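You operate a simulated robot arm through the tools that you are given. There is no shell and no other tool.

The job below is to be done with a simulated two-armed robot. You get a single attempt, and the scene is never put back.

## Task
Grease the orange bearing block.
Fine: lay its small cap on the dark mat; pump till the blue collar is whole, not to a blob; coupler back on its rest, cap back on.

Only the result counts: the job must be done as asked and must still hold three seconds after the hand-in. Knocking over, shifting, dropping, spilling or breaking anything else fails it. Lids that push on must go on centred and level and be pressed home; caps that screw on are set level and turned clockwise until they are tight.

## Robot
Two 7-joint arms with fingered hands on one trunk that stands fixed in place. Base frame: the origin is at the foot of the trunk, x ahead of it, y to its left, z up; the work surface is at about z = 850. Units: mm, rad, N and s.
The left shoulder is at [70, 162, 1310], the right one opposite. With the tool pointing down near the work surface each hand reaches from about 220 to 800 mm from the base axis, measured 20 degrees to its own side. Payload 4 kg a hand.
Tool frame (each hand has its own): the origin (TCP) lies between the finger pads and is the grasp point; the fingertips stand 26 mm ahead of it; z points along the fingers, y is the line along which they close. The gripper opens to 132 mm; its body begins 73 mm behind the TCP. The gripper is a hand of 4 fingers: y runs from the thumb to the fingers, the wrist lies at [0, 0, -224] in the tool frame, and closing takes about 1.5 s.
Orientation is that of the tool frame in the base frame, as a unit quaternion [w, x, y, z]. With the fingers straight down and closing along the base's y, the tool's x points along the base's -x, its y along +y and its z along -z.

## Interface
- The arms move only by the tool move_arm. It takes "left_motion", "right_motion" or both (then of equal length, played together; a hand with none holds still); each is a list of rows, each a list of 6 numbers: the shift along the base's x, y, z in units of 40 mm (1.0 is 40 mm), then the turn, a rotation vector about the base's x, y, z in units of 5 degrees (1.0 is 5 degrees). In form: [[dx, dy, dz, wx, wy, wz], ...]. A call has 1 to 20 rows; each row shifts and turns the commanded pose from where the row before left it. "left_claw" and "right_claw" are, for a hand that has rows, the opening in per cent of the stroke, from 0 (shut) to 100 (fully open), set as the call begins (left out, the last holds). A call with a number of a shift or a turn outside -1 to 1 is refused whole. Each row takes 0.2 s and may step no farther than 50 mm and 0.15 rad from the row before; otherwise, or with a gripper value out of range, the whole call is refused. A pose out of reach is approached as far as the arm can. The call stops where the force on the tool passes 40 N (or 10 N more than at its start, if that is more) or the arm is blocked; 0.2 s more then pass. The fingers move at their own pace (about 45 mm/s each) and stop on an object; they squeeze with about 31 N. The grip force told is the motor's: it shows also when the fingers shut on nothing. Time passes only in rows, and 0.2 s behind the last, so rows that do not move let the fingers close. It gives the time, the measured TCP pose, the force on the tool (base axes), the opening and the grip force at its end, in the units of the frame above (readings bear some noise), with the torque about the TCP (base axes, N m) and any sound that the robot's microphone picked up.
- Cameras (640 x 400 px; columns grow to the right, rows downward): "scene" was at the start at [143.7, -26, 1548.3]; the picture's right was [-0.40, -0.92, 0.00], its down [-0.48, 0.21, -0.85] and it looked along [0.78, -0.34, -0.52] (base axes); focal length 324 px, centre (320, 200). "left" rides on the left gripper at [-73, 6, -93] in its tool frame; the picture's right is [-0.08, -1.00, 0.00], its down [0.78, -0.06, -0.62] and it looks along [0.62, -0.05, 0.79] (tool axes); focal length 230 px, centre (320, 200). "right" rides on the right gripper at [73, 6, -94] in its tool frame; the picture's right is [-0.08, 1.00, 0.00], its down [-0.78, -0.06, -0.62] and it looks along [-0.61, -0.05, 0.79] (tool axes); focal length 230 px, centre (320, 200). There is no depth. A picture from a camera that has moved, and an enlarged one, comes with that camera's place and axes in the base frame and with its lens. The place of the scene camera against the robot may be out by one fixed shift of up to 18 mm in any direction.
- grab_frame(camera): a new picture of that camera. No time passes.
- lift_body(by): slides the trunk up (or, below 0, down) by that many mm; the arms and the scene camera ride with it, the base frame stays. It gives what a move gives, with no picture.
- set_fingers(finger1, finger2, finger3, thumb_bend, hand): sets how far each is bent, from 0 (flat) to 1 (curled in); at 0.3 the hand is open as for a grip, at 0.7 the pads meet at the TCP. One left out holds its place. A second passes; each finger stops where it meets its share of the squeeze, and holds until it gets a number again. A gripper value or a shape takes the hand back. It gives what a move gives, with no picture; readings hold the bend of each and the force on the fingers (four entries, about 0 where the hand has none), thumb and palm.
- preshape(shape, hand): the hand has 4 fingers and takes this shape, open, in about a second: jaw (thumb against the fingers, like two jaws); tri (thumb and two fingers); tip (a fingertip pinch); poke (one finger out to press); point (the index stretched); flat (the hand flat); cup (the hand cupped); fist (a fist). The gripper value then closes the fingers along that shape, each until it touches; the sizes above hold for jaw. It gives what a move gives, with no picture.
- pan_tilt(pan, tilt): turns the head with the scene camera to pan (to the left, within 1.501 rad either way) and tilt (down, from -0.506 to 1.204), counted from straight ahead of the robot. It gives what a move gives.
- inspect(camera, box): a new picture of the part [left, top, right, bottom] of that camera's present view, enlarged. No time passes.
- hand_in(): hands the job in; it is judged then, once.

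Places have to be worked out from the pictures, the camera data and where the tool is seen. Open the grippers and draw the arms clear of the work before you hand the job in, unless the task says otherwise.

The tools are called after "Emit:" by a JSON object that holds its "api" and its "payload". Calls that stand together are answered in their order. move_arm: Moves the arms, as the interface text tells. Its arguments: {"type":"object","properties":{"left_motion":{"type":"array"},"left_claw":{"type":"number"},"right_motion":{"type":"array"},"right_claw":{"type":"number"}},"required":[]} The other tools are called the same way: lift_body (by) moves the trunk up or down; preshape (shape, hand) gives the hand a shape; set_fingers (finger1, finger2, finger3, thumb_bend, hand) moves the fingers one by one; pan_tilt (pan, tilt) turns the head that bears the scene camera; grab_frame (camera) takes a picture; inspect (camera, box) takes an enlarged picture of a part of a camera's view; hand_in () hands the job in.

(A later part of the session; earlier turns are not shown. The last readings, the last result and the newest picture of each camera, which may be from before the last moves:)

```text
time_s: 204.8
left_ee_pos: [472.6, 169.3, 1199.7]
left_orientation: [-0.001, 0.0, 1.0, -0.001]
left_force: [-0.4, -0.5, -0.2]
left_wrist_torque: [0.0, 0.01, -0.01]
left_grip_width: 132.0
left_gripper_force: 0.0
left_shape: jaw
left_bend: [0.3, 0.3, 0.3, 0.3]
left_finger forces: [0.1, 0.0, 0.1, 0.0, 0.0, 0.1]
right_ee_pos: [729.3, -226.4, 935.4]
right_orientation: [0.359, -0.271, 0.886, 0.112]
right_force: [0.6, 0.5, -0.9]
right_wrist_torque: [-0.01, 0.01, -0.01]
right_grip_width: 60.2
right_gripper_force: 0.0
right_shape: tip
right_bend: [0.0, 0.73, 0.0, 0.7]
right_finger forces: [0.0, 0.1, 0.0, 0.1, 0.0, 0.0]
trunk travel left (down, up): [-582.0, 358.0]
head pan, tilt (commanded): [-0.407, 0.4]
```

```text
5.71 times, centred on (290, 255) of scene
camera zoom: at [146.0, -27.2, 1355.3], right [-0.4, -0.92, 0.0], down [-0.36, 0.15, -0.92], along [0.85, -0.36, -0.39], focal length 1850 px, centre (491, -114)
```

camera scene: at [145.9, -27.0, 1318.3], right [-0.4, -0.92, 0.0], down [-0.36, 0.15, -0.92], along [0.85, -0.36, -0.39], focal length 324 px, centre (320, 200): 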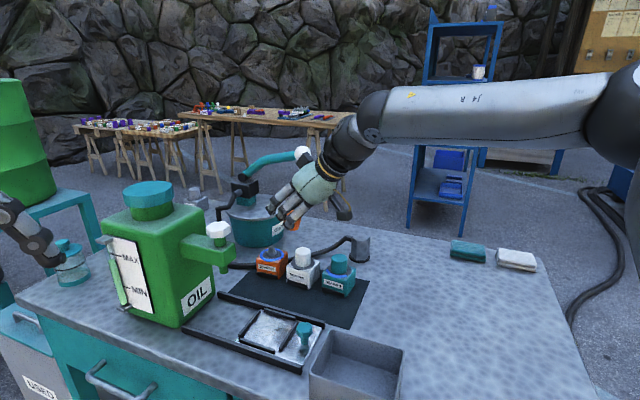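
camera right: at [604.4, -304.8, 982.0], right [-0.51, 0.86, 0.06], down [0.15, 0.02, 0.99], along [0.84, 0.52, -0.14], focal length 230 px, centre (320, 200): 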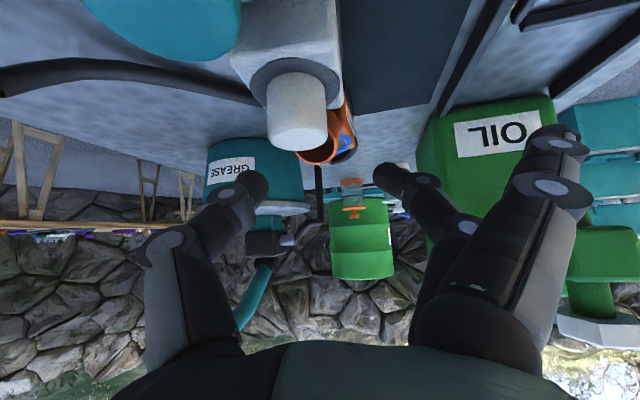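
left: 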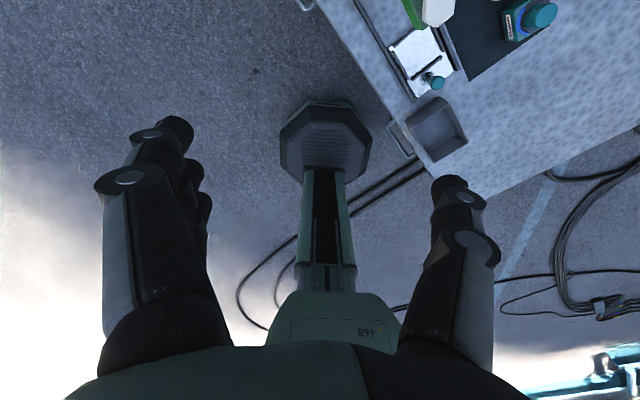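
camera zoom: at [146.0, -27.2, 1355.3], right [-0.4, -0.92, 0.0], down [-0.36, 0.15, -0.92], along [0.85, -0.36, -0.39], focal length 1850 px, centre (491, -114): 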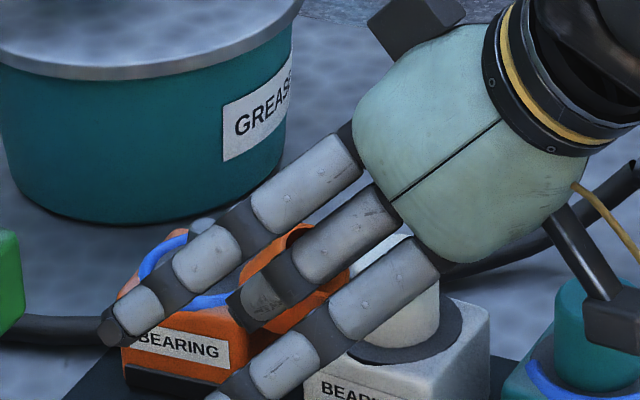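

No contacts so far. Eight millimetres more, then I close the pinch.

Emit:
{"api": "move_arm", "payload": {"right_motion": [[0.12, 0.08, -0.15, 0, 0, 0], [0, 0, 0, 0, 0, 0]]}}

Emit:
{"api": "inspect", "payload": {"camera": "scene", "box": [250, 220, 330, 290]}}

```text
time_s: 205.4
left_ee_pos: [471.5, 169.2, 1198.1]
left_orientation: [0.0, 0.0, 1.0, 0.0]
left_force: [-0.2, 0.8, -0.4]
left_wrist_torque: [-0.02, 0.0, -0.04]
left_grip_width: 132.0
left_gripper_force: 0.1
left_shape: jaw
left_bend: [0.3, 0.3, 0.3, 0.3]
left_finger forces: [0.0, 0.1, 0.0, 0.1, 0.0, 0.0]
right_ee_pos: [735.1, -223.3, 930.6]
right_orientation: [0.358, -0.271, 0.887, 0.113]
right_force: [-0.1, 0.3, 0.8]
right_wrist_torque: [0.0, -0.01, 0.02]
right_grip_width: 60.3
right_gripper_force: 0.2
right_shape: tip
right_bend: [0.0, 0.73, 0.0, 0.7]
right_finger forces: [0.1, 0.0, 0.0, 0.0, 0.1, 0.1]
trunk travel left (down, up): [-582.0, 358.0]
head pan, tilt (commanded): [-0.407, 0.4]
```

```text
5.71 times, centred on (290, 255) of scene
camera zoom: at [145.9, -27.3, 1355.3], right [-0.4, -0.92, 0.0], down [-0.36, 0.15, -0.92], along [0.85, -0.36, -0.39], focal length 1850 px, centre (491, -114)
```

zoom: 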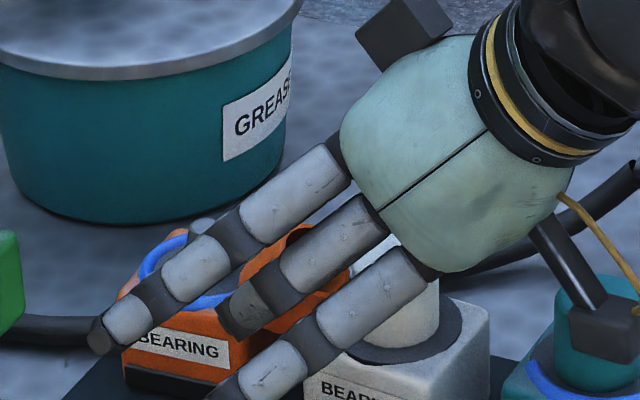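

I close the pinch on the cap.

Emit:
{"api": "move_arm", "payload": {"right_motion": [[0, 0, 0, 0, 0, 0], [0, 0, 0, 0, 0, 0], [0, 0, 0, 0, 0, 0], [0, 0, 0, 0, 0, 0]], "right_claw": 10}}

Emit:
{"api": "inspect", "payload": {"camera": "right", "box": [200, 60, 440, 240]}}

Emit:
{"api": "inspect", "payload": {"camera": "scene", "box": [250, 220, 330, 290]}}

```text
time_s: 206.4
left_ee_pos: [472.6, 169.2, 1198.7]
left_orientation: [0.0, 0.0, 1.0, 0.0]
left_force: [-0.2, -1.2, 0.4]
left_wrist_torque: [-0.02, 0.0, -0.01]
left_grip_width: 131.8
left_gripper_force: 0.2
left_shape: jaw
left_bend: [0.3, 0.3, 0.3, 0.3]
left_finger forces: [0.0, 0.1, 0.1, 0.0, 0.0, 0.1]
right_ee_pos: [733.8, -223.0, 929.8]
right_orientation: [0.359, -0.27, 0.886, 0.113]
right_force: [0.1, -0.6, -0.7]
right_wrist_torque: [-0.01, 0.04, 0.04]
right_grip_width: 28.5
right_gripper_force: 30.8
right_shape: tip
right_bend: [0.24, 0.73, 0.24, 0.71]
right_finger forces: [0.0, 26.3, 0.0, 0.1, 26.3, 0.0]
trunk travel left (down, up): [-582.0, 358.0]
head pan, tilt (commanded): [-0.407, 0.4]
```

```text
2.22 times, centred on (320, 150) of right
camera zoom: at [635.4, -284.4, 945.2], right [-0.51, 0.86, 0.06], down [0.15, 0.02, 0.99], along [0.84, 0.52, -0.14], focal length 511 px, centre (320, 311)
```

zoom: 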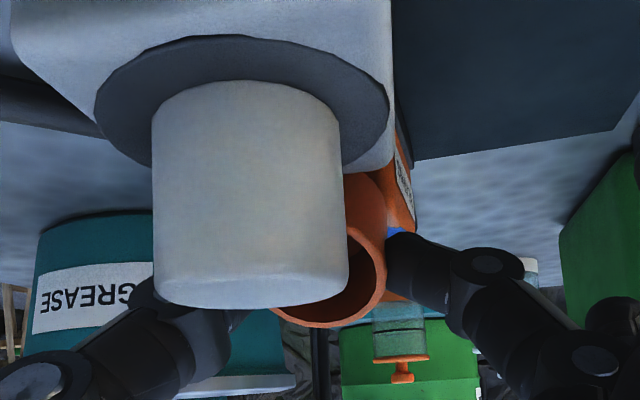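

```text
5.71 times, centred on (290, 255) of scene
camera zoom: at [146.3, -27.1, 1355.2], right [-0.4, -0.92, 0.0], down [-0.36, 0.15, -0.92], along [0.85, -0.36, -0.39], focal length 1850 px, centre (491, -114)
```

zoom: 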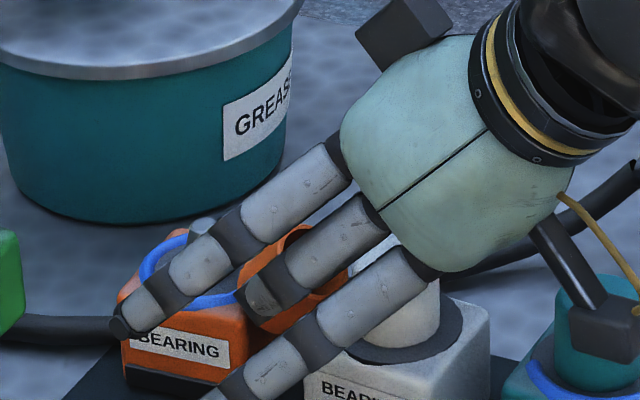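

A strong pinch (26 N on each side). I lift gently with the trunk.

Emit:
{"api": "lift_body", "payload": {"by": 15}}

Emit:
{"api": "inspect", "payload": {"camera": "scene", "box": [250, 220, 330, 290]}}

Emit:
{"api": "lift_body", "payload": {"by": 50}}

Emit:
{"api": "grab_frame", "payload": {"camera": "right"}}

Emit:
{"api": "inspect", "payload": {"camera": "scene", "box": [240, 210, 350, 300]}}

```text
time_s: 207.0
left_ee_pos: [472.7, 170.2, 1213.9]
left_orientation: [0.0, 0.0, 1.0, 0.0]
left_force: [0.4, 0.1, -0.3]
left_wrist_torque: [0.03, -0.05, -0.02]
left_grip_width: 132.0
left_gripper_force: 0.1
left_shape: jaw
left_bend: [0.3, 0.3, 0.3, 0.3]
left_finger forces: [0.0, 0.0, 0.0, 0.1, 0.0, 0.0]
right_ee_pos: [735.2, -222.5, 944.6]
right_orientation: [0.358, -0.272, 0.886, 0.114]
right_force: [-0.3, 0.8, -0.7]
right_wrist_torque: [0.0, 0.02, 0.0]
right_grip_width: 28.3
right_gripper_force: 30.8
right_shape: tip
right_bend: [0.26, 0.73, 0.26, 0.71]
right_finger forces: [0.1, 26.3, 0.1, 0.0, 26.3, 0.0]
trunk travel left (down, up): [-597.0, 343.0]
head pan, tilt (commanded): [-0.407, 0.4]
```

```text
5.71 times, centred on (290, 255) of scene
camera zoom: at [146.4, -27.1, 1370.2], right [-0.4, -0.92, 0.0], down [-0.36, 0.15, -0.92], along [0.85, -0.36, -0.39], focal length 1850 px, centre (491, -114)
```

zoom: 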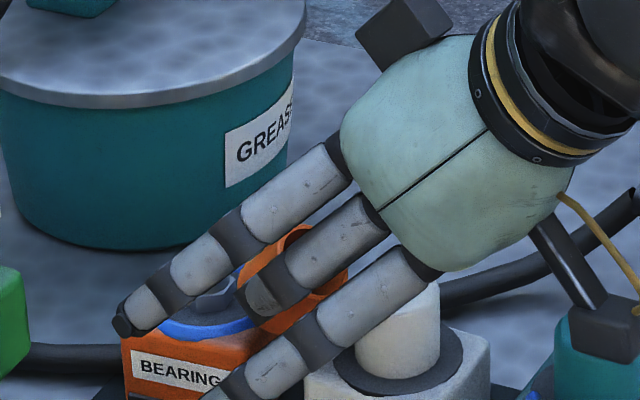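

```text
time_s: 207.9
left_ee_pos: [473.0, 169.4, 1264.2]
left_orientation: [0.0, 0.001, 1.0, 0.0]
left_force: [0.0, -0.1, 0.0]
left_wrist_torque: [0.01, 0.0, 0.01]
left_grip_width: 131.8
left_gripper_force: 0.1
left_shape: jaw
left_bend: [0.3, 0.3, 0.3, 0.3]
left_finger forces: [0.1, 0.1, 0.1, 0.0, 0.1, 0.0]
right_ee_pos: [735.7, -222.3, 994.0]
right_orientation: [0.359, -0.27, 0.886, 0.113]
right_force: [-0.2, -0.6, 0.7]
right_wrist_torque: [0.0, -0.02, -0.01]
right_grip_width: 28.3
right_gripper_force: 30.8
right_shape: tip
right_bend: [0.26, 0.73, 0.26, 0.71]
right_finger forces: [0.0, 26.3, 0.0, 0.0, 26.3, 0.1]
trunk travel left (down, up): [-647.0, 293.0]
head pan, tilt (commanded): [-0.407, 0.4]
```

```text
taken
camera right: at [635.6, -284.4, 1010.0], right [-0.51, 0.86, 0.06], down [0.15, 0.02, 0.99], along [0.84, 0.52, -0.14], focal length 230 px, centre (320, 200)
```

right: 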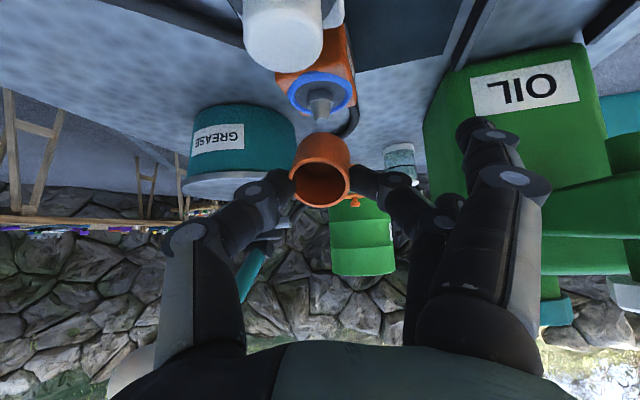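

```text
4.44 times, centred on (295, 255) of scene
camera zoom: at [146.5, -27.1, 1420.2], right [-0.4, -0.92, 0.0], down [-0.36, 0.15, -0.92], along [0.85, -0.36, -0.39], focal length 1439 px, centre (431, -44)
```

zoom: 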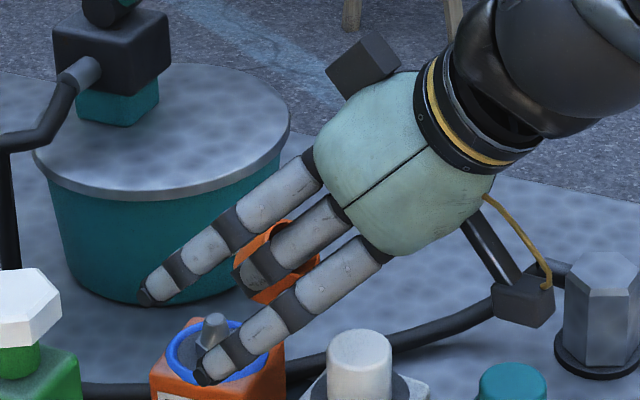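

The cap is safely in the pinch and the block, nipple and collar are undisturbed. I carry it to the free table area on the right, turning the hand straight.

Emit:
{"api": "move_arm", "payload": {"right_motion": [[-0.4, -0.5, 0.3, 0, 0, -1], [-0.6, -0.7, 0.1, 0, 0, -1], [-0.6, -0.8, 0.1, 0, 0, -1], [-0.6, -0.8, 0, 0, 0, -1], [-0.6, -0.8, 0, 0, 0, -1], [-0.6, -0.8, 0, 0, 0, -1], [-0.5, -0.8, 0, 0, 0, -0.9], [0, -0.5, 0, 0, 0, 0], [0, 0, 0, 0, 0, 0]]}}

Emit:
{"api": "grab_frame", "payload": {"camera": "right"}}

Emit:
{"api": "grab_frame", "payload": {"camera": "scene"}}

```text
time_s: 209.9
left_ee_pos: [472.2, 169.9, 1263.5]
left_orientation: [0.0, 0.0, 1.0, 0.001]
left_force: [0.1, 0.1, -0.2]
left_wrist_torque: [0.0, -0.01, -0.01]
left_grip_width: 131.7
left_gripper_force: 0.0
left_shape: jaw
left_bend: [0.3, 0.3, 0.3, 0.3]
left_finger forces: [0.1, 0.0, 0.0, 0.1, 0.1, 0.0]
right_ee_pos: [578.8, -450.4, 1015.8]
right_orientation: [0.375, 0.004, 0.927, 0.001]
right_force: [-0.3, -0.4, 0.4]
right_wrist_torque: [0.03, -0.01, 0.03]
right_grip_width: 27.9
right_gripper_force: 31.2
right_shape: tip
right_bend: [0.26, 0.73, 0.26, 0.71]
right_finger forces: [0.1, 26.2, 0.0, 0.0, 26.2, 0.0]
trunk travel left (down, up): [-647.0, 293.0]
head pan, tilt (commanded): [-0.407, 0.4]
```

```text
taken
camera right: at [462.2, -444.6, 1030.5], right [0.06, 1.0, 0.06], down [0.13, -0.07, 0.99], along [0.99, -0.05, -0.14], focal length 230 px, centre (320, 200)
```

right: 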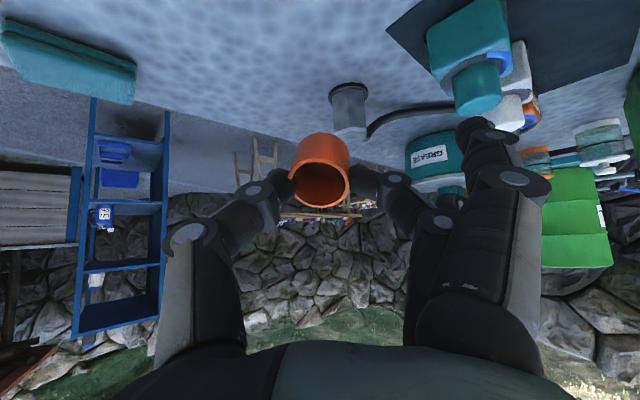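

```text
taken
camera scene: at [146.2, -26.6, 1420.2], right [-0.4, -0.92, 0.0], down [-0.36, 0.15, -0.92], along [0.85, -0.36, -0.39], focal length 324 px, centre (320, 200)
```

scene: 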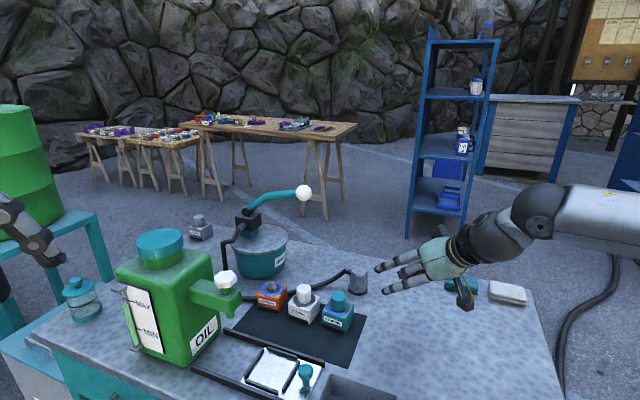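

Good free space here. I flatten fingers 1 and 3 fully away while keeping the pinch, and raise the hand's pitch to about 60 degrees.

Emit:
{"api": "set_fingers", "payload": {"hand": "right", "finger1": 0.0, "finger3": 0.0}}

Emit:
{"api": "move_arm", "payload": {"right_motion": [[0, 0, 0, 0, -1, 0], [0, 0, 0, 0, -1, 0], [0, 0, 0, 0, -1, 0], [0, 0, 0, 0, -0.3, 0], [0, 0, 0, 0, 0, 0]]}}

Emit:
{"api": "grab_frame", "payload": {"camera": "right"}}

Emit:
{"api": "inspect", "payload": {"camera": "scene", "box": [340, 200, 500, 320]}}

```text
time_s: 210.9
left_ee_pos: [474.4, 169.3, 1263.9]
left_orientation: [0.0, 0.0, 1.0, 0.001]
left_force: [0.7, 0.1, 0.7]
left_wrist_torque: [0.0, 0.0, -0.01]
left_grip_width: 131.7
left_gripper_force: 0.1
left_shape: jaw
left_bend: [0.3, 0.3, 0.3, 0.3]
left_finger forces: [0.0, 0.0, 0.0, 0.1, 0.0, 0.0]
right_ee_pos: [579.7, -451.0, 1015.6]
right_orientation: [0.375, 0.004, 0.927, 0.002]
right_force: [0.5, -0.5, -0.1]
right_wrist_torque: [0.02, -0.01, 0.01]
right_grip_width: 114.0
right_gripper_force: 26.3
right_shape: fingers
right_bend: [0.0, 0.73, 0.0, 0.71]
right_finger forces: [0.0, 26.2, 0.0, 0.1, 26.2, 0.1]
trunk travel left (down, up): [-647.0, 293.0]
head pan, tilt (commanded): [-0.407, 0.4]
```

```text
time_s: 212.1
left_ee_pos: [473.0, 169.1, 1263.8]
left_orientation: [0.0, 0.0, 1.0, -0.001]
left_force: [0.0, -0.3, 0.0]
left_wrist_torque: [-0.03, -0.02, 0.01]
left_grip_width: 131.9
left_gripper_force: 0.0
left_shape: jaw
left_bend: [0.3, 0.3, 0.3, 0.3]
left_finger forces: [0.0, 0.0, 0.0, 0.1, 0.0, 0.0]
right_ee_pos: [578.5, -449.7, 1014.6]
right_orientation: [0.505, 0.003, 0.863, 0.003]
right_force: [-1.1, 0.2, 0.8]
right_wrist_torque: [0.02, 0.01, 0.04]
right_grip_width: 114.1
right_gripper_force: 26.4
right_shape: fingers
right_bend: [0.0, 0.73, 0.0, 0.71]
right_finger forces: [0.1, 26.3, 0.0, 0.0, 26.1, 0.0]
trunk travel left (down, up): [-647.0, 293.0]
head pan, tilt (commanded): [-0.407, 0.4]
```

```text
taken
camera right: at [462.4, -444.2, 996.4], right [0.04, 1.0, 0.08], down [-0.15, -0.07, 0.99], along [0.99, -0.05, 0.15], focal length 230 px, centre (320, 200)
```

right: 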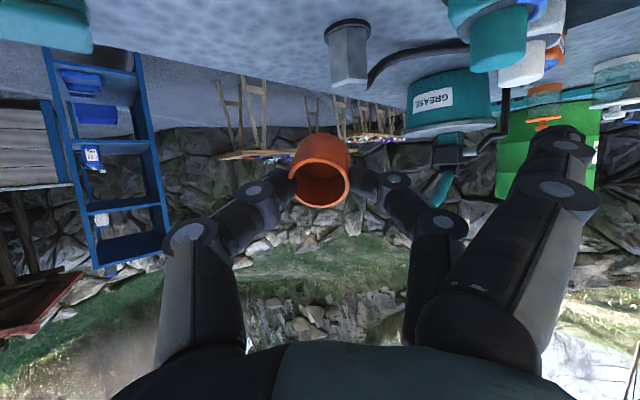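

```text
3.33 times, centred on (420, 260) of scene
camera zoom: at [146.2, -26.7, 1420.2], right [-0.4, -0.92, 0.0], down [-0.36, 0.15, -0.92], along [0.85, -0.36, -0.39], focal length 1079 px, centre (-13, 0)
```

zoom: 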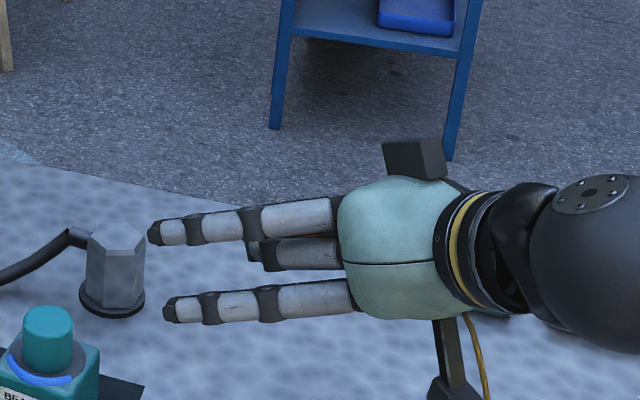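

I can turn the cap inside the pinch by pressing its closed end on the table and swinging the hand upright around it. I lower toward the bare table first.

Emit:
{"api": "lift_body", "payload": {"by": -115}}

Emit:
{"api": "grab_frame", "payload": {"camera": "right"}}

Emit:
{"api": "inspect", "payload": {"camera": "scene", "box": [350, 200, 510, 320]}}

```text
time_s: 213.6
left_ee_pos: [472.5, 169.6, 1147.9]
left_orientation: [-0.001, 0.0, 1.0, -0.001]
left_force: [0.1, -0.1, 0.6]
left_wrist_torque: [0.02, 0.02, -0.02]
left_grip_width: 131.9
left_gripper_force: 0.0
left_shape: jaw
left_bend: [0.3, 0.3, 0.3, 0.3]
left_finger forces: [0.1, 0.0, 0.0, 0.1, 0.0, 0.0]
right_ee_pos: [579.4, -450.1, 899.5]
right_orientation: [0.505, 0.005, 0.863, 0.001]
right_force: [0.3, -0.3, -0.4]
right_wrist_torque: [0.02, 0.02, 0.0]
right_grip_width: 113.9
right_gripper_force: 26.3
right_shape: fingers
right_bend: [0.0, 0.73, 0.0, 0.71]
right_finger forces: [0.0, 26.2, 0.0, 0.0, 26.2, 0.1]
trunk travel left (down, up): [-532.0, 408.0]
head pan, tilt (commanded): [-0.407, 0.4]
```

```text
taken
camera right: at [462.3, -444.4, 881.4], right [0.04, 1.0, 0.08], down [-0.15, -0.07, 0.99], along [0.99, -0.05, 0.15], focal length 230 px, centre (320, 200)
```

right: 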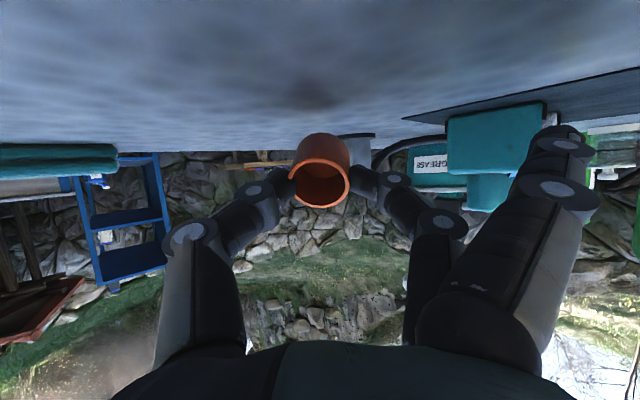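

```text
3.33 times, centred on (430, 260) of scene
camera zoom: at [146.0, -27.1, 1305.3], right [-0.4, -0.92, 0.0], down [-0.36, 0.15, -0.92], along [0.85, -0.36, -0.39], focal length 1079 px, centre (-47, 0)
```

zoom: 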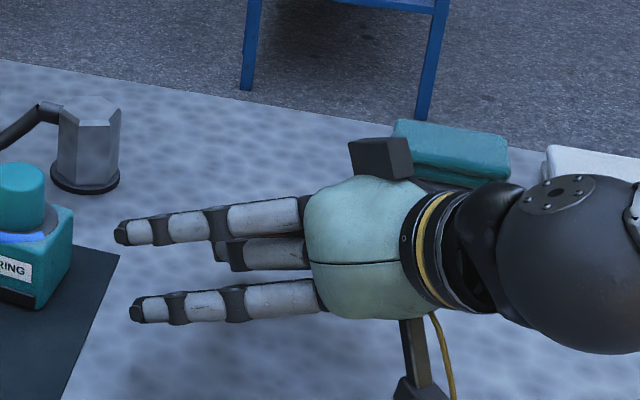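

Now I lower until the closed end touches the table.

Emit:
{"api": "lift_body", "payload": {"by": -10}}

Emit:
{"api": "lift_body", "payload": {"by": -3}}

Emit:
{"api": "grab_frame", "payload": {"camera": "right"}}

```text
time_s: 214.2
left_ee_pos: [473.4, 168.2, 1138.4]
left_orientation: [0.0, 0.0, 1.0, 0.0]
left_force: [0.5, 1.0, 0.7]
left_wrist_torque: [0.01, 0.0, -0.03]
left_grip_width: 131.8
left_gripper_force: 0.0
left_shape: jaw
left_bend: [0.3, 0.3, 0.3, 0.3]
left_finger forces: [0.1, 0.0, 0.0, 0.1, 0.1, 0.1]
right_ee_pos: [578.2, -450.1, 890.2]
right_orientation: [0.504, 0.003, 0.863, 0.003]
right_force: [0.3, 0.4, 0.2]
right_wrist_torque: [0.02, 0.02, 0.01]
right_grip_width: 113.9
right_gripper_force: 26.6
right_shape: fingers
right_bend: [0.0, 0.73, 0.0, 0.71]
right_finger forces: [0.0, 26.3, 0.0, 0.1, 26.2, 0.0]
trunk travel left (down, up): [-522.0, 418.0]
head pan, tilt (commanded): [-0.407, 0.4]
```

```text
time_s: 214.7
left_ee_pos: [471.7, 168.7, 1135.4]
left_orientation: [0.0, 0.0, 1.0, -0.001]
left_force: [-0.1, 0.7, 0.5]
left_wrist_torque: [-0.01, 0.02, 0.01]
left_grip_width: 131.9
left_gripper_force: 0.1
left_shape: jaw
left_bend: [0.3, 0.3, 0.3, 0.3]
left_finger forces: [0.1, 0.0, 0.0, 0.0, 0.1, 0.1]
right_ee_pos: [578.7, -449.8, 887.7]
right_orientation: [0.505, 0.003, 0.863, 0.002]
right_force: [-2.3, -0.6, 2.8]
right_wrist_torque: [-0.01, -0.07, 0.01]
right_grip_width: 113.8
right_gripper_force: 27.0
right_shape: fingers
right_bend: [0.0, 0.73, 0.0, 0.71]
right_finger forces: [0.1, 26.9, 0.0, 0.0, 27.3, 0.0]
trunk travel left (down, up): [-519.0, 421.0]
head pan, tilt (commanded): [-0.407, 0.4]
```

```text
taken
camera right: at [462.2, -444.3, 869.0], right [0.04, 1.0, 0.08], down [-0.15, -0.07, 0.99], along [0.99, -0.05, 0.15], focal length 230 px, centre (320, 200)
```

right: 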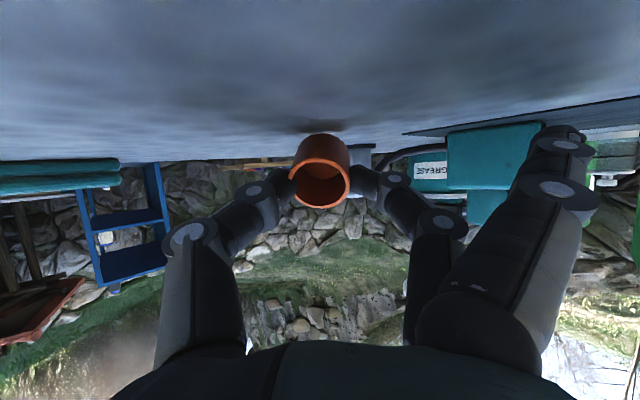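

Contact just where predicted. I now swing the hand upright about the pinch point, watching forces.

Emit:
{"api": "move_arm", "payload": {"right_motion": [[0.02, 0, 0.032, 0, 1, 0], [0.025, 0, 0.032, 0, 1, 0], [0.025, 0, 0.03, 0, 1, 0], [0.03, 0, 0.025, 0, 1, 0], [0, 0, 0, 0, 0, 0]]}}

Emit:
{"api": "grab_frame", "payload": {"camera": "right"}}

```text
time_s: 215.9
left_ee_pos: [472.5, 170.0, 1135.2]
left_orientation: [0.0, 0.0, 1.0, 0.001]
left_force: [-1.1, -0.7, -0.8]
left_wrist_torque: [-0.02, 0.0, 0.0]
left_grip_width: 131.9
left_gripper_force: 0.1
left_shape: jaw
left_bend: [0.3, 0.3, 0.3, 0.3]
left_finger forces: [0.1, 0.0, 0.0, 0.1, 0.1, 0.0]
right_ee_pos: [582.4, -449.6, 893.6]
right_orientation: [0.347, 0.006, 0.938, 0.002]
right_force: [2.4, 1.3, 8.6]
right_wrist_torque: [0.05, -0.29, 0.04]
right_grip_width: 113.4
right_gripper_force: 27.3
right_shape: fingers
right_bend: [0.0, 0.73, 0.0, 0.71]
right_finger forces: [0.0, 27.3, 0.0, 0.1, 28.0, 0.1]
trunk travel left (down, up): [-519.0, 421.0]
head pan, tilt (commanded): [-0.407, 0.4]
```

```text
taken
camera right: at [467.2, -443.8, 915.7], right [0.06, 1.0, 0.06], down [0.19, -0.07, 0.98], along [0.98, -0.05, -0.2], focal length 230 px, centre (320, 200)
```

right: 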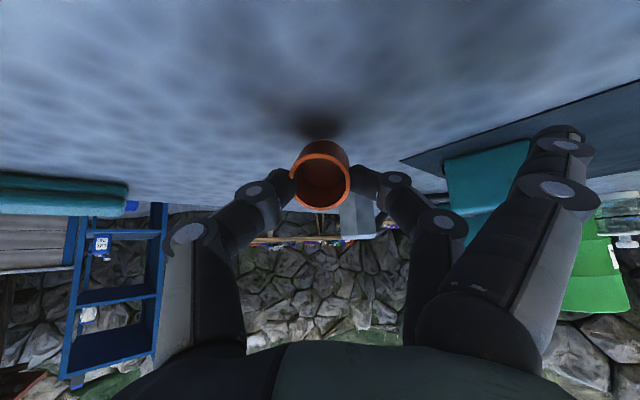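

It works: the cap stays put on the table while the hand turns around it. I continue.

Emit:
{"api": "move_arm", "payload": {"right_motion": [[0.03, 0, 0.02, 0, 1, 0], [0.033, 0, 0.018, 0, 1, 0], [0.035, 0, 0.012, 0, 1, 0], [0.035, 0, 0.01, 0, 1, 0], [0, 0, 0, 0, 0, 0]]}}

Emit:
{"api": "grab_frame", "payload": {"camera": "right"}}

```text
time_s: 216.5
left_ee_pos: [472.7, 170.3, 1136.1]
left_orientation: [-0.001, 0.0, 1.0, 0.0]
left_force: [-0.1, 0.7, 0.3]
left_wrist_torque: [-0.02, 0.0, -0.02]
left_grip_width: 131.7
left_gripper_force: 0.2
left_shape: jaw
left_bend: [0.3, 0.3, 0.3, 0.3]
left_finger forces: [0.0, 0.0, 0.0, 0.0, 0.0, 0.1]
right_ee_pos: [581.9, -449.5, 878.3]
right_orientation: [0.271, 0.008, 0.963, 0.008]
right_force: [-7.2, 1.9, 20.5]
right_wrist_torque: [0.08, -0.16, 0.04]
right_grip_width: 112.2
right_gripper_force: 32.4
right_shape: fingers
right_bend: [0.0, 0.74, 0.0, 0.73]
right_finger forces: [0.0, 32.5, 0.1, 0.0, 32.1, 0.0]
trunk travel left (down, up): [-519.0, 421.0]
head pan, tilt (commanded): [-0.407, 0.4]
stopped in row 2 (right hand): the force on the tool passed its limit at 43 N (the readings are from after the stop); the commanded pose is now the measured one
```

```text
taken
camera right: at [471.3, -443.0, 920.3], right [0.08, 1.0, 0.06], down [0.35, -0.08, 0.93], along [0.93, -0.05, -0.35], focal length 230 px, centre (320, 200)
```

right: 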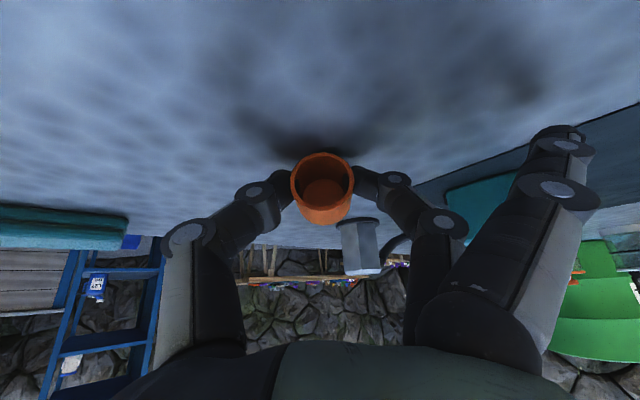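

The cap now lies flat on the table with its open end toward the robot, still pinched. I relieve the force a little and keep turning the hand upright.

Emit:
{"api": "move_arm", "payload": {"right_motion": [[0.03, 0, 0.06, 0, 0.5, 0], [0.035, 0, 0.03, 0, 0.8, 0], [0, 0, 0, 0, 0, 0]]}}

Emit:
{"api": "move_arm", "payload": {"right_motion": [[0.035, 0, 0.02, 0, 0.8, 0], [0.035, 0, 0.015, 0, 0.8, 0], [0, 0, 0, 0, 0, 0]]}}

Emit:
{"api": "grab_frame", "payload": {"camera": "right"}}

Emit:
{"api": "inspect", "payload": {"camera": "scene", "box": [350, 180, 480, 280]}}

```text
time_s: 217.3
left_ee_pos: [472.2, 169.2, 1136.1]
left_orientation: [0.001, 0.0, 1.0, 0.0]
left_force: [0.9, 0.3, -0.4]
left_wrist_torque: [-0.03, -0.01, 0.01]
left_grip_width: 131.6
left_gripper_force: 0.0
left_shape: jaw
left_bend: [0.3, 0.3, 0.3, 0.3]
left_finger forces: [0.0, 0.0, 0.0, 0.0, 0.0, 0.0]
right_ee_pos: [582.2, -448.4, 879.6]
right_orientation: [0.213, 0.008, 0.977, 0.007]
right_force: [-3.1, 1.3, 13.5]
right_wrist_torque: [0.02, -0.24, 0.02]
right_grip_width: 112.3
right_gripper_force: 31.4
right_shape: fingers
right_bend: [0.0, 0.74, 0.0, 0.73]
right_finger forces: [0.1, 31.0, 0.1, 0.0, 31.3, 0.0]
trunk travel left (down, up): [-519.0, 421.0]
head pan, tilt (commanded): [-0.407, 0.4]
```

```text
time_s: 218.1
left_ee_pos: [471.2, 170.4, 1136.7]
left_orientation: [0.001, 0.0, 1.0, 0.0]
left_force: [-0.6, 0.4, 0.4]
left_wrist_torque: [0.05, 0.02, -0.02]
left_grip_width: 132.0
left_gripper_force: 0.0
left_shape: jaw
left_bend: [0.3, 0.3, 0.3, 0.3]
left_finger forces: [0.0, 0.1, 0.0, 0.1, 0.0, 0.0]
right_ee_pos: [585.4, -447.3, 881.7]
right_orientation: [0.143, 0.008, 0.99, 0.006]
right_force: [-1.7, -0.2, 15.4]
right_wrist_torque: [-0.02, -0.25, 0.02]
right_grip_width: 112.5
right_gripper_force: 31.1
right_shape: fingers
right_bend: [0.0, 0.74, 0.0, 0.73]
right_finger forces: [0.0, 30.1, 0.0, 0.0, 32.0, 0.0]
trunk travel left (down, up): [-519.0, 421.0]
head pan, tilt (commanded): [-0.407, 0.4]
```

```text
taken
camera right: at [490.1, -442.6, 950.0], right [0.09, 1.0, 0.04], down [0.58, -0.08, 0.81], along [0.81, -0.05, -0.58], focal length 230 px, centre (320, 200)
```

right: 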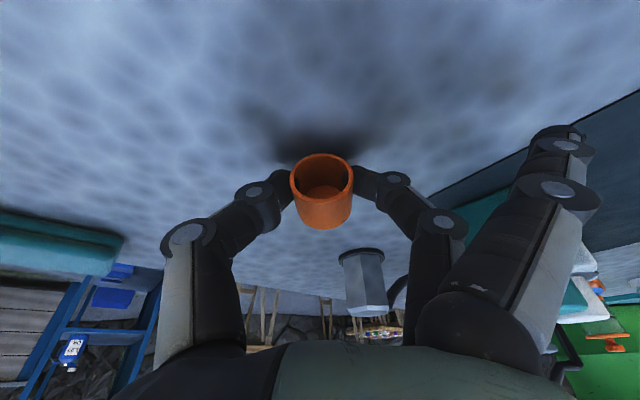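

```text
4.00 times, centred on (415, 230) of scene
camera zoom: at [144.1, -26.1, 1292.5], right [-0.4, -0.92, 0.0], down [-0.36, 0.15, -0.92], along [0.85, -0.36, -0.39], focal length 1295 px, centre (-60, 80)
```

zoom: 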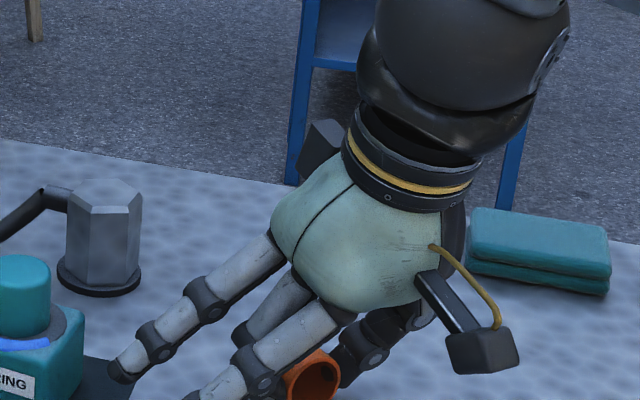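

Going well; the opening faces the robot. I continue to slightly past vertical.

Emit:
{"api": "move_arm", "payload": {"right_motion": [[0.038, 0, 0.03, 0, 1, 0], [0.038, 0, 0.02, 0, 1, 0], [0.038, 0, 0.01, 0, 1, 0], [0, 0, 0, 0, 0, 0]]}}

Emit:
{"api": "move_arm", "payload": {"right_motion": [[0.038, 0, 0.01, 0, 1, 0], [0.038, 0, 0.0, 0, 1, 0], [0, 0, 0, 0, 0, 0]]}}

Emit:
{"api": "grab_frame", "payload": {"camera": "right"}}

```text
time_s: 219.1
left_ee_pos: [471.6, 168.9, 1136.1]
left_orientation: [0.0, 0.0, 1.0, -0.001]
left_force: [0.6, 0.2, 0.0]
left_wrist_torque: [0.01, -0.01, -0.01]
left_grip_width: 131.8
left_gripper_force: 0.1
left_shape: jaw
left_bend: [0.3, 0.3, 0.3, 0.3]
left_finger forces: [0.1, 0.0, 0.1, 0.0, 0.0, 0.0]
right_ee_pos: [591.0, -449.5, 882.7]
right_orientation: [0.013, 0.009, 1.0, 0.006]
right_force: [2.0, 0.6, 11.7]
right_wrist_torque: [0.05, -0.26, -0.04]
right_grip_width: 111.7
right_gripper_force: 29.6
right_shape: fingers
right_bend: [0.0, 0.75, 0.0, 0.72]
right_finger forces: [0.1, 30.0, 0.0, 0.0, 29.8, 0.1]
trunk travel left (down, up): [-519.0, 421.0]
head pan, tilt (commanded): [-0.407, 0.4]
```

```text
time_s: 220.0
left_ee_pos: [470.3, 169.8, 1135.2]
left_orientation: [0.001, 0.0, 1.0, -0.001]
left_force: [-0.2, 0.1, -0.4]
left_wrist_torque: [0.01, 0.01, -0.02]
left_grip_width: 131.6
left_gripper_force: 0.1
left_shape: jaw
left_bend: [0.3, 0.3, 0.3, 0.3]
left_finger forces: [0.1, 0.1, 0.0, 0.0, 0.1, 0.1]
right_ee_pos: [587.1, -441.0, 878.2]
right_orientation: [-0.065, 0.011, 0.998, 0.003]
right_force: [-3.5, -0.7, 20.9]
right_wrist_torque: [-0.1, 0.0, -0.04]
right_grip_width: 116.4
right_gripper_force: 32.3
right_shape: fingers
right_bend: [0.0, 0.79, 0.0, 0.71]
right_finger forces: [0.1, 32.8, 0.0, 0.0, 31.3, 0.0]
right hand out of reach, approached as far as the arm can: row 2
trunk travel left (down, up): [-519.0, 421.0]
head pan, tilt (commanded): [-0.407, 0.4]
stopped in row 3 (right hand): the force on the tool passed its limit at 41 N (the readings are from after the stop); the commanded pose is now the measured one
```

```text
taken
camera right: at [527.4, -434.7, 979.3], right [0.1, 1.0, 0.0], down [0.86, -0.08, 0.51], along [0.51, -0.05, -0.86], focal length 230 px, centre (320, 200)
```

right: 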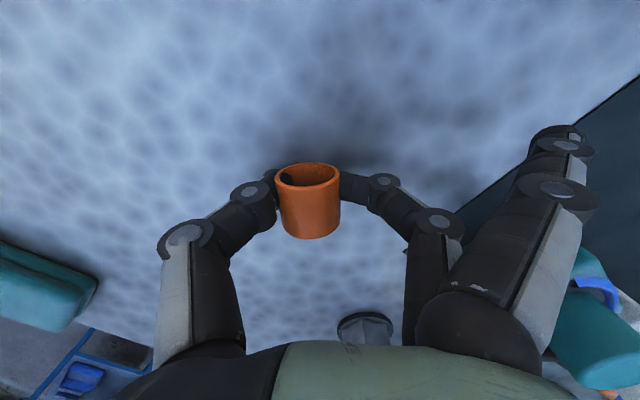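

The hand is past vertical with the cap lying flat in the pinch. I lift it clear of the table.

Emit:
{"api": "lift_body", "payload": {"by": 70}}

Emit:
{"api": "grab_frame", "payload": {"camera": "right"}}

```text
time_s: 221.1
left_ee_pos: [472.8, 170.1, 1204.8]
left_orientation: [0.0, 0.0, 1.0, 0.0]
left_force: [0.5, 0.0, -0.4]
left_wrist_torque: [0.04, 0.01, -0.02]
left_grip_width: 131.7
left_gripper_force: 0.0
left_shape: jaw
left_bend: [0.3, 0.3, 0.3, 0.3]
left_finger forces: [0.0, 0.0, 0.1, 0.1, 0.0, 0.1]
right_ee_pos: [588.3, -442.2, 943.8]
right_orientation: [-0.068, 0.01, 0.998, 0.005]
right_force: [1.1, 0.1, -1.0]
right_wrist_torque: [-0.02, 0.01, -0.03]
right_grip_width: 114.4
right_gripper_force: 28.4
right_shape: fingers
right_bend: [0.0, 0.77, 0.0, 0.71]
right_finger forces: [0.0, 28.2, 0.0, 0.0, 28.1, 0.0]
trunk travel left (down, up): [-589.0, 351.0]
head pan, tilt (commanded): [-0.407, 0.4]
```

```text
taken
camera right: at [529.1, -435.8, 1045.5], right [0.1, 1.0, 0.0], down [0.86, -0.08, 0.5], along [0.5, -0.05, -0.86], focal length 230 px, centre (320, 200)
```

right: 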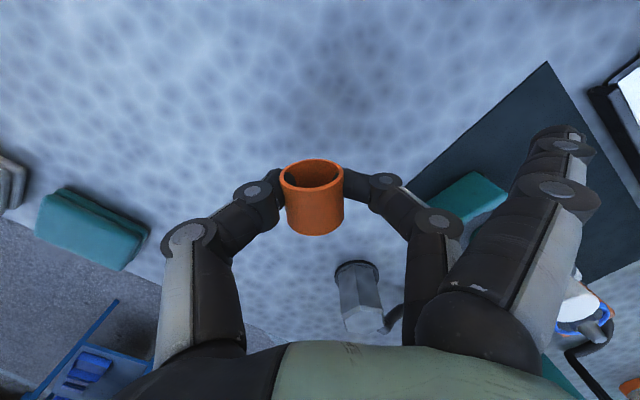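

The cap hangs securely. I now pitch the hand up to about 50 degrees, which brings the open end downward.

Emit:
{"api": "move_arm", "payload": {"right_motion": [[0, 0, 0.1, 0, -1, 0], [0, 0, 0.1, 0, -1, 0], [0, 0, 0.1, 0, -1, 0], [0, 0, 0.1, 0, -1, 0], [0, 0, 0, 0, -1, 0], [0, 0, 0, 0, -1, 0], [0, 0, 0, 0, -1, 0], [0, 0, 0, 0, -1, 0], [0, 0, 0, 0, -1, 0], [0, 0, 0, 0, -1, 0], [0, 0, 0, 0, -1, 0], [0, 0, 0, 0, -0.5, 0], [0, 0, 0, 0, 0, 0]]}}

Emit:
{"api": "grab_frame", "payload": {"camera": "right"}}

Emit:
{"api": "inspect", "payload": {"camera": "scene", "box": [350, 200, 480, 300]}}

```text
time_s: 223.9
left_ee_pos: [473.6, 168.4, 1206.1]
left_orientation: [0.0, 0.0, 1.0, 0.0]
left_force: [0.4, -1.1, -0.5]
left_wrist_torque: [-0.01, 0.0, 0.0]
left_grip_width: 131.7
left_gripper_force: 0.1
left_shape: jaw
left_bend: [0.3, 0.3, 0.3, 0.3]
left_finger forces: [0.0, 0.0, 0.1, 0.1, 0.0, 0.0]
right_ee_pos: [588.1, -441.0, 960.3]
right_orientation: [0.42, 0.007, 0.907, 0.008]
right_force: [0.5, 0.5, -0.4]
right_wrist_torque: [0.02, -0.02, 0.0]
right_grip_width: 114.3
right_gripper_force: 28.3
right_shape: fingers
right_bend: [0.0, 0.76, 0.0, 0.71]
right_finger forces: [0.0, 28.1, 0.0, 0.0, 28.1, 0.0]
trunk travel left (down, up): [-589.0, 351.0]
head pan, tilt (commanded): [-0.407, 0.4]
```

```text
taken
camera right: at [470.2, -435.9, 963.8], right [0.06, 1.0, 0.08], down [0.04, -0.08, 1.0], along [1.0, -0.05, -0.04], focal length 230 px, centre (320, 200)
```

right: 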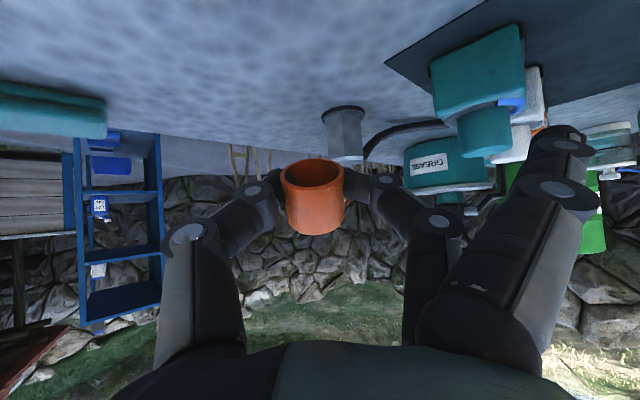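

```text
4.00 times, centred on (415, 250) of scene
camera zoom: at [146.4, -27.1, 1362.2], right [-0.4, -0.92, 0.0], down [-0.36, 0.15, -0.92], along [0.85, -0.36, -0.39], focal length 1295 px, centre (-60, 0)
```

zoom: 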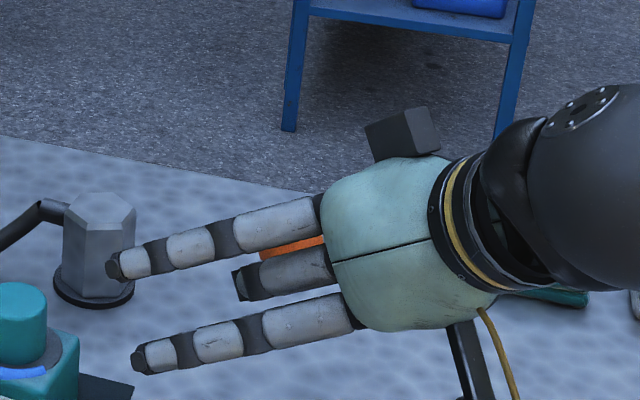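

The open end now points down-and-back at about 56 degrees. I set the hand pitch to 40 degrees so the flat finger stays above the table, then lower until the rim touches.

Emit:
{"api": "move_arm", "payload": {"right_motion": [[0, 0, 0, 0, 1, 0], [0, 0, 0, 0, 1, 0], [0, 0, 0, 0, 0, 0]]}}

Emit:
{"api": "lift_body", "payload": {"by": -72}}

Emit:
{"api": "grab_frame", "payload": {"camera": "right"}}

```text
time_s: 224.7
left_ee_pos: [472.9, 169.0, 1204.5]
left_orientation: [-0.001, 0.001, 1.0, 0.0]
left_force: [-1.0, 0.7, 0.4]
left_wrist_torque: [-0.02, -0.02, 0.03]
left_grip_width: 131.8
left_gripper_force: 0.0
left_shape: jaw
left_bend: [0.3, 0.3, 0.3, 0.3]
left_finger forces: [0.0, 0.0, 0.1, 0.0, 0.0, 0.0]
right_ee_pos: [587.6, -442.0, 958.9]
right_orientation: [0.339, 0.008, 0.941, 0.008]
right_force: [0.4, -0.3, 0.2]
right_wrist_torque: [0.03, -0.02, 0.01]
right_grip_width: 114.4
right_gripper_force: 28.5
right_shape: fingers
right_bend: [0.0, 0.76, 0.0, 0.71]
right_finger forces: [0.0, 28.1, 0.0, 0.1, 28.1, 0.0]
trunk travel left (down, up): [-589.0, 351.0]
head pan, tilt (commanded): [-0.407, 0.4]
```

```text
time_s: 225.8
left_ee_pos: [473.3, 168.8, 1134.7]
left_orientation: [0.0, 0.0, 1.0, 0.0]
left_force: [-1.0, -0.5, -0.6]
left_wrist_torque: [0.03, 0.01, 0.02]
left_grip_width: 132.1
left_gripper_force: 0.0
left_shape: jaw
left_bend: [0.3, 0.3, 0.3, 0.3]
left_finger forces: [0.1, 0.0, 0.0, 0.1, 0.1, 0.0]
right_ee_pos: [587.3, -441.1, 887.8]
right_orientation: [0.34, 0.008, 0.941, 0.008]
right_force: [-0.3, -0.4, -0.7]
right_wrist_torque: [-0.01, 0.01, 0.01]
right_grip_width: 114.3
right_gripper_force: 27.6
right_shape: fingers
right_bend: [0.0, 0.76, 0.0, 0.71]
right_finger forces: [0.0, 28.1, 0.0, 0.0, 28.1, 0.0]
trunk travel left (down, up): [-517.0, 423.0]
head pan, tilt (commanded): [-0.407, 0.4]
```

```text
taken
camera right: at [472.7, -435.9, 912.4], right [0.07, 1.0, 0.07], down [0.21, -0.08, 0.97], along [0.98, -0.05, -0.21], focal length 230 px, centre (320, 200)
```

right: 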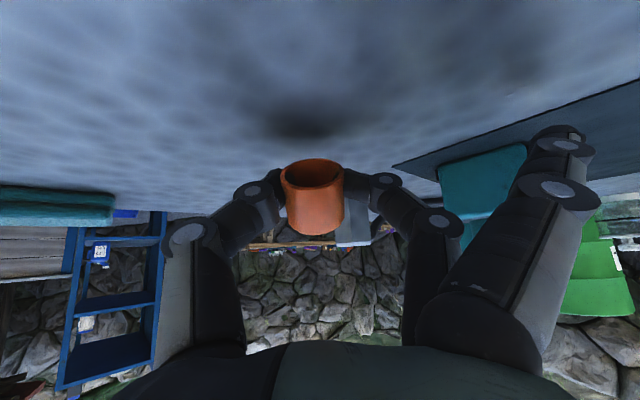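

Just above the table. I lower gently and press to level the cap.

Emit:
{"api": "lift_body", "payload": {"by": -5}}

Emit:
{"api": "lift_body", "payload": {"by": -3}}

Emit:
{"api": "grab_frame", "payload": {"camera": "right"}}

```text
time_s: 226.3
left_ee_pos: [473.2, 169.2, 1129.1]
left_orientation: [0.0, 0.001, 1.0, 0.0]
left_force: [0.6, 0.0, 0.5]
left_wrist_torque: [0.0, -0.03, 0.0]
left_grip_width: 131.9
left_gripper_force: 0.0
left_shape: jaw
left_bend: [0.3, 0.3, 0.3, 0.3]
left_finger forces: [0.0, 0.0, 0.0, 0.0, 0.0, 0.0]
right_ee_pos: [588.4, -442.9, 882.3]
right_orientation: [0.339, 0.008, 0.941, 0.008]
right_force: [0.1, 0.3, -0.1]
right_wrist_torque: [0.01, 0.0, 0.01]
right_grip_width: 114.6
right_gripper_force: 27.9
right_shape: fingers
right_bend: [0.0, 0.76, 0.0, 0.71]
right_finger forces: [0.1, 28.1, 0.0, 0.2, 28.1, 0.1]
trunk travel left (down, up): [-512.0, 428.0]
head pan, tilt (commanded): [-0.407, 0.4]
```

```text
time_s: 226.8
left_ee_pos: [472.4, 168.5, 1124.7]
left_orientation: [0.0, 0.0, 1.0, 0.0]
left_force: [-0.1, 0.5, -0.2]
left_wrist_torque: [0.03, 0.0, 0.03]
left_grip_width: 131.7
left_gripper_force: 0.0
left_shape: jaw
left_bend: [0.3, 0.3, 0.3, 0.3]
left_finger forces: [0.0, 0.0, 0.0, 0.0, 0.1, 0.1]
right_ee_pos: [587.8, -443.6, 880.2]
right_orientation: [0.34, 0.007, 0.941, 0.009]
right_force: [0.6, 0.6, 0.8]
right_wrist_torque: [-0.01, -0.04, 0.01]
right_grip_width: 114.5
right_gripper_force: 27.1
right_shape: fingers
right_bend: [0.0, 0.76, 0.0, 0.71]
right_finger forces: [0.0, 28.1, 0.0, 0.0, 28.3, 0.0]
trunk travel left (down, up): [-509.0, 431.0]
head pan, tilt (commanded): [-0.407, 0.4]
```

```text
taken
camera right: at [472.7, -435.9, 904.3], right [0.07, 1.0, 0.07], down [0.21, -0.08, 0.97], along [0.98, -0.05, -0.21], focal length 230 px, centre (320, 200)
```

right: 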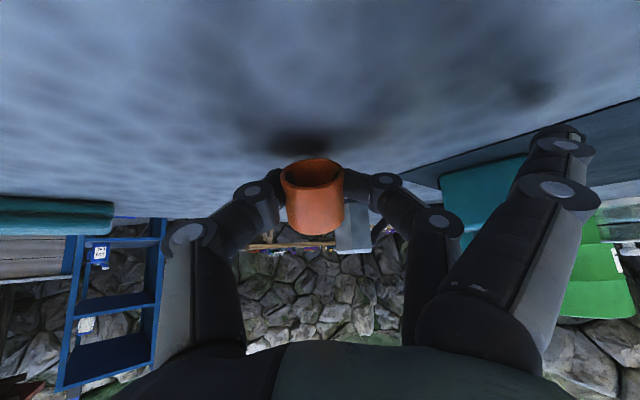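

Touching. I press a few millimetres to turn the cap further upright.

Emit:
{"api": "lift_body", "payload": {"by": -3}}

Emit:
{"api": "lift_body", "payload": {"by": -2}}

Emit:
{"api": "grab_frame", "payload": {"camera": "right"}}

```text
time_s: 227.3
left_ee_pos: [472.6, 169.8, 1122.5]
left_orientation: [0.0, -0.001, 1.0, -0.001]
left_force: [-0.2, -0.8, -0.1]
left_wrist_torque: [-0.01, -0.05, -0.04]
left_grip_width: 131.9
left_gripper_force: 0.1
left_shape: jaw
left_bend: [0.3, 0.3, 0.3, 0.3]
left_finger forces: [0.0, 0.0, 0.1, 0.1, 0.0, 0.1]
right_ee_pos: [588.7, -441.6, 880.0]
right_orientation: [0.341, 0.008, 0.94, 0.008]
right_force: [-1.2, -0.3, 10.5]
right_wrist_torque: [-0.04, -0.09, -0.02]
right_grip_width: 114.6
right_gripper_force: 28.8
right_shape: fingers
right_bend: [0.0, 0.77, 0.0, 0.71]
right_finger forces: [0.0, 28.8, 0.0, 0.1, 29.3, 0.1]
trunk travel left (down, up): [-506.0, 434.0]
head pan, tilt (commanded): [-0.407, 0.4]
```

```text
time_s: 227.9
left_ee_pos: [471.7, 169.4, 1121.5]
left_orientation: [0.001, 0.0, 1.0, -0.001]
left_force: [1.0, 0.9, -0.6]
left_wrist_torque: [0.03, -0.03, 0.0]
left_grip_width: 131.9
left_gripper_force: 0.1
left_shape: jaw
left_bend: [0.3, 0.3, 0.3, 0.3]
left_finger forces: [0.1, 0.0, 0.0, 0.0, 0.1, 0.1]
right_ee_pos: [587.4, -441.2, 877.7]
right_orientation: [0.343, 0.008, 0.939, 0.007]
right_force: [-2.1, -3.0, 18.4]
right_wrist_torque: [-0.12, -0.2, -0.04]
right_grip_width: 114.7
right_gripper_force: 30.5
right_shape: fingers
right_bend: [0.0, 0.77, 0.0, 0.71]
right_finger forces: [0.0, 29.6, 0.0, 0.0, 31.3, 0.1]
trunk travel left (down, up): [-504.0, 436.0]
head pan, tilt (commanded): [-0.407, 0.4]
```

```text
taken
camera right: at [471.7, -435.5, 902.1], right [0.07, 1.0, 0.07], down [0.2, -0.08, 0.98], along [0.98, -0.05, -0.21], focal length 230 px, centre (320, 200)
```

right: 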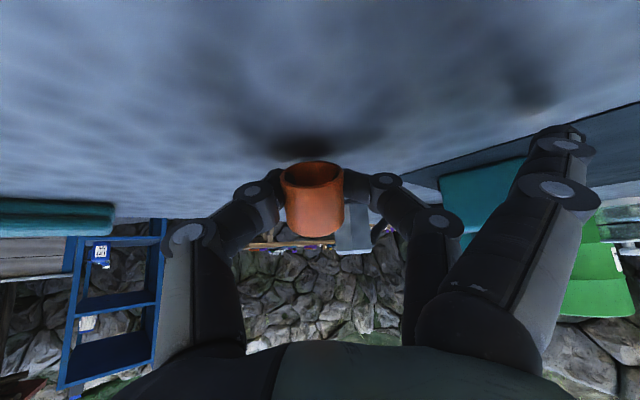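

I check how far the cap has turned.

Emit:
{"api": "inspect", "payload": {"camera": "right", "box": [260, 120, 380, 250]}}

Emit:
{"api": "inspect", "payload": {"camera": "scene", "box": [350, 160, 480, 260]}}

```text
3.08 times, centred on (320, 185) of right
camera zoom: at [471.7, -435.5, 902.1], right [0.07, 1.0, 0.07], down [0.2, -0.08, 0.98], along [0.98, -0.05, -0.21], focal length 708 px, centre (320, 246)
```

zoom: 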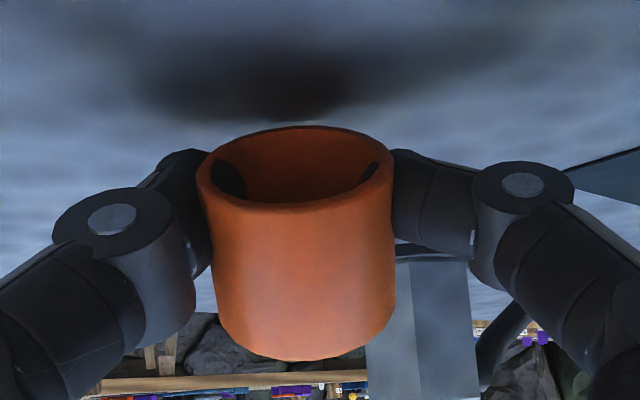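

```text
4.00 times, centred on (415, 210) of scene
camera zoom: at [143.8, -26.0, 1277.7], right [-0.4, -0.92, 0.0], down [-0.36, 0.15, -0.92], along [0.85, -0.36, -0.39], focal length 1295 px, centre (-60, 160)
```

zoom: 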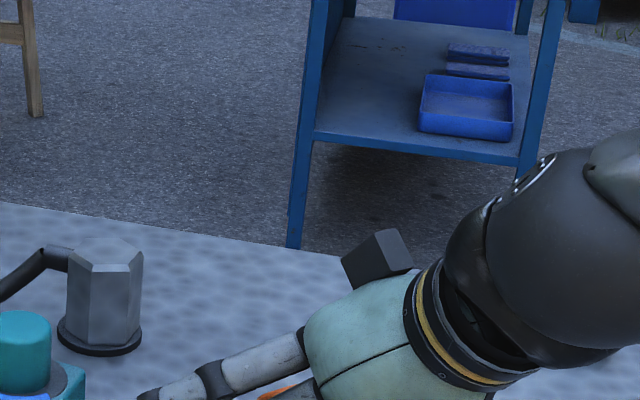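

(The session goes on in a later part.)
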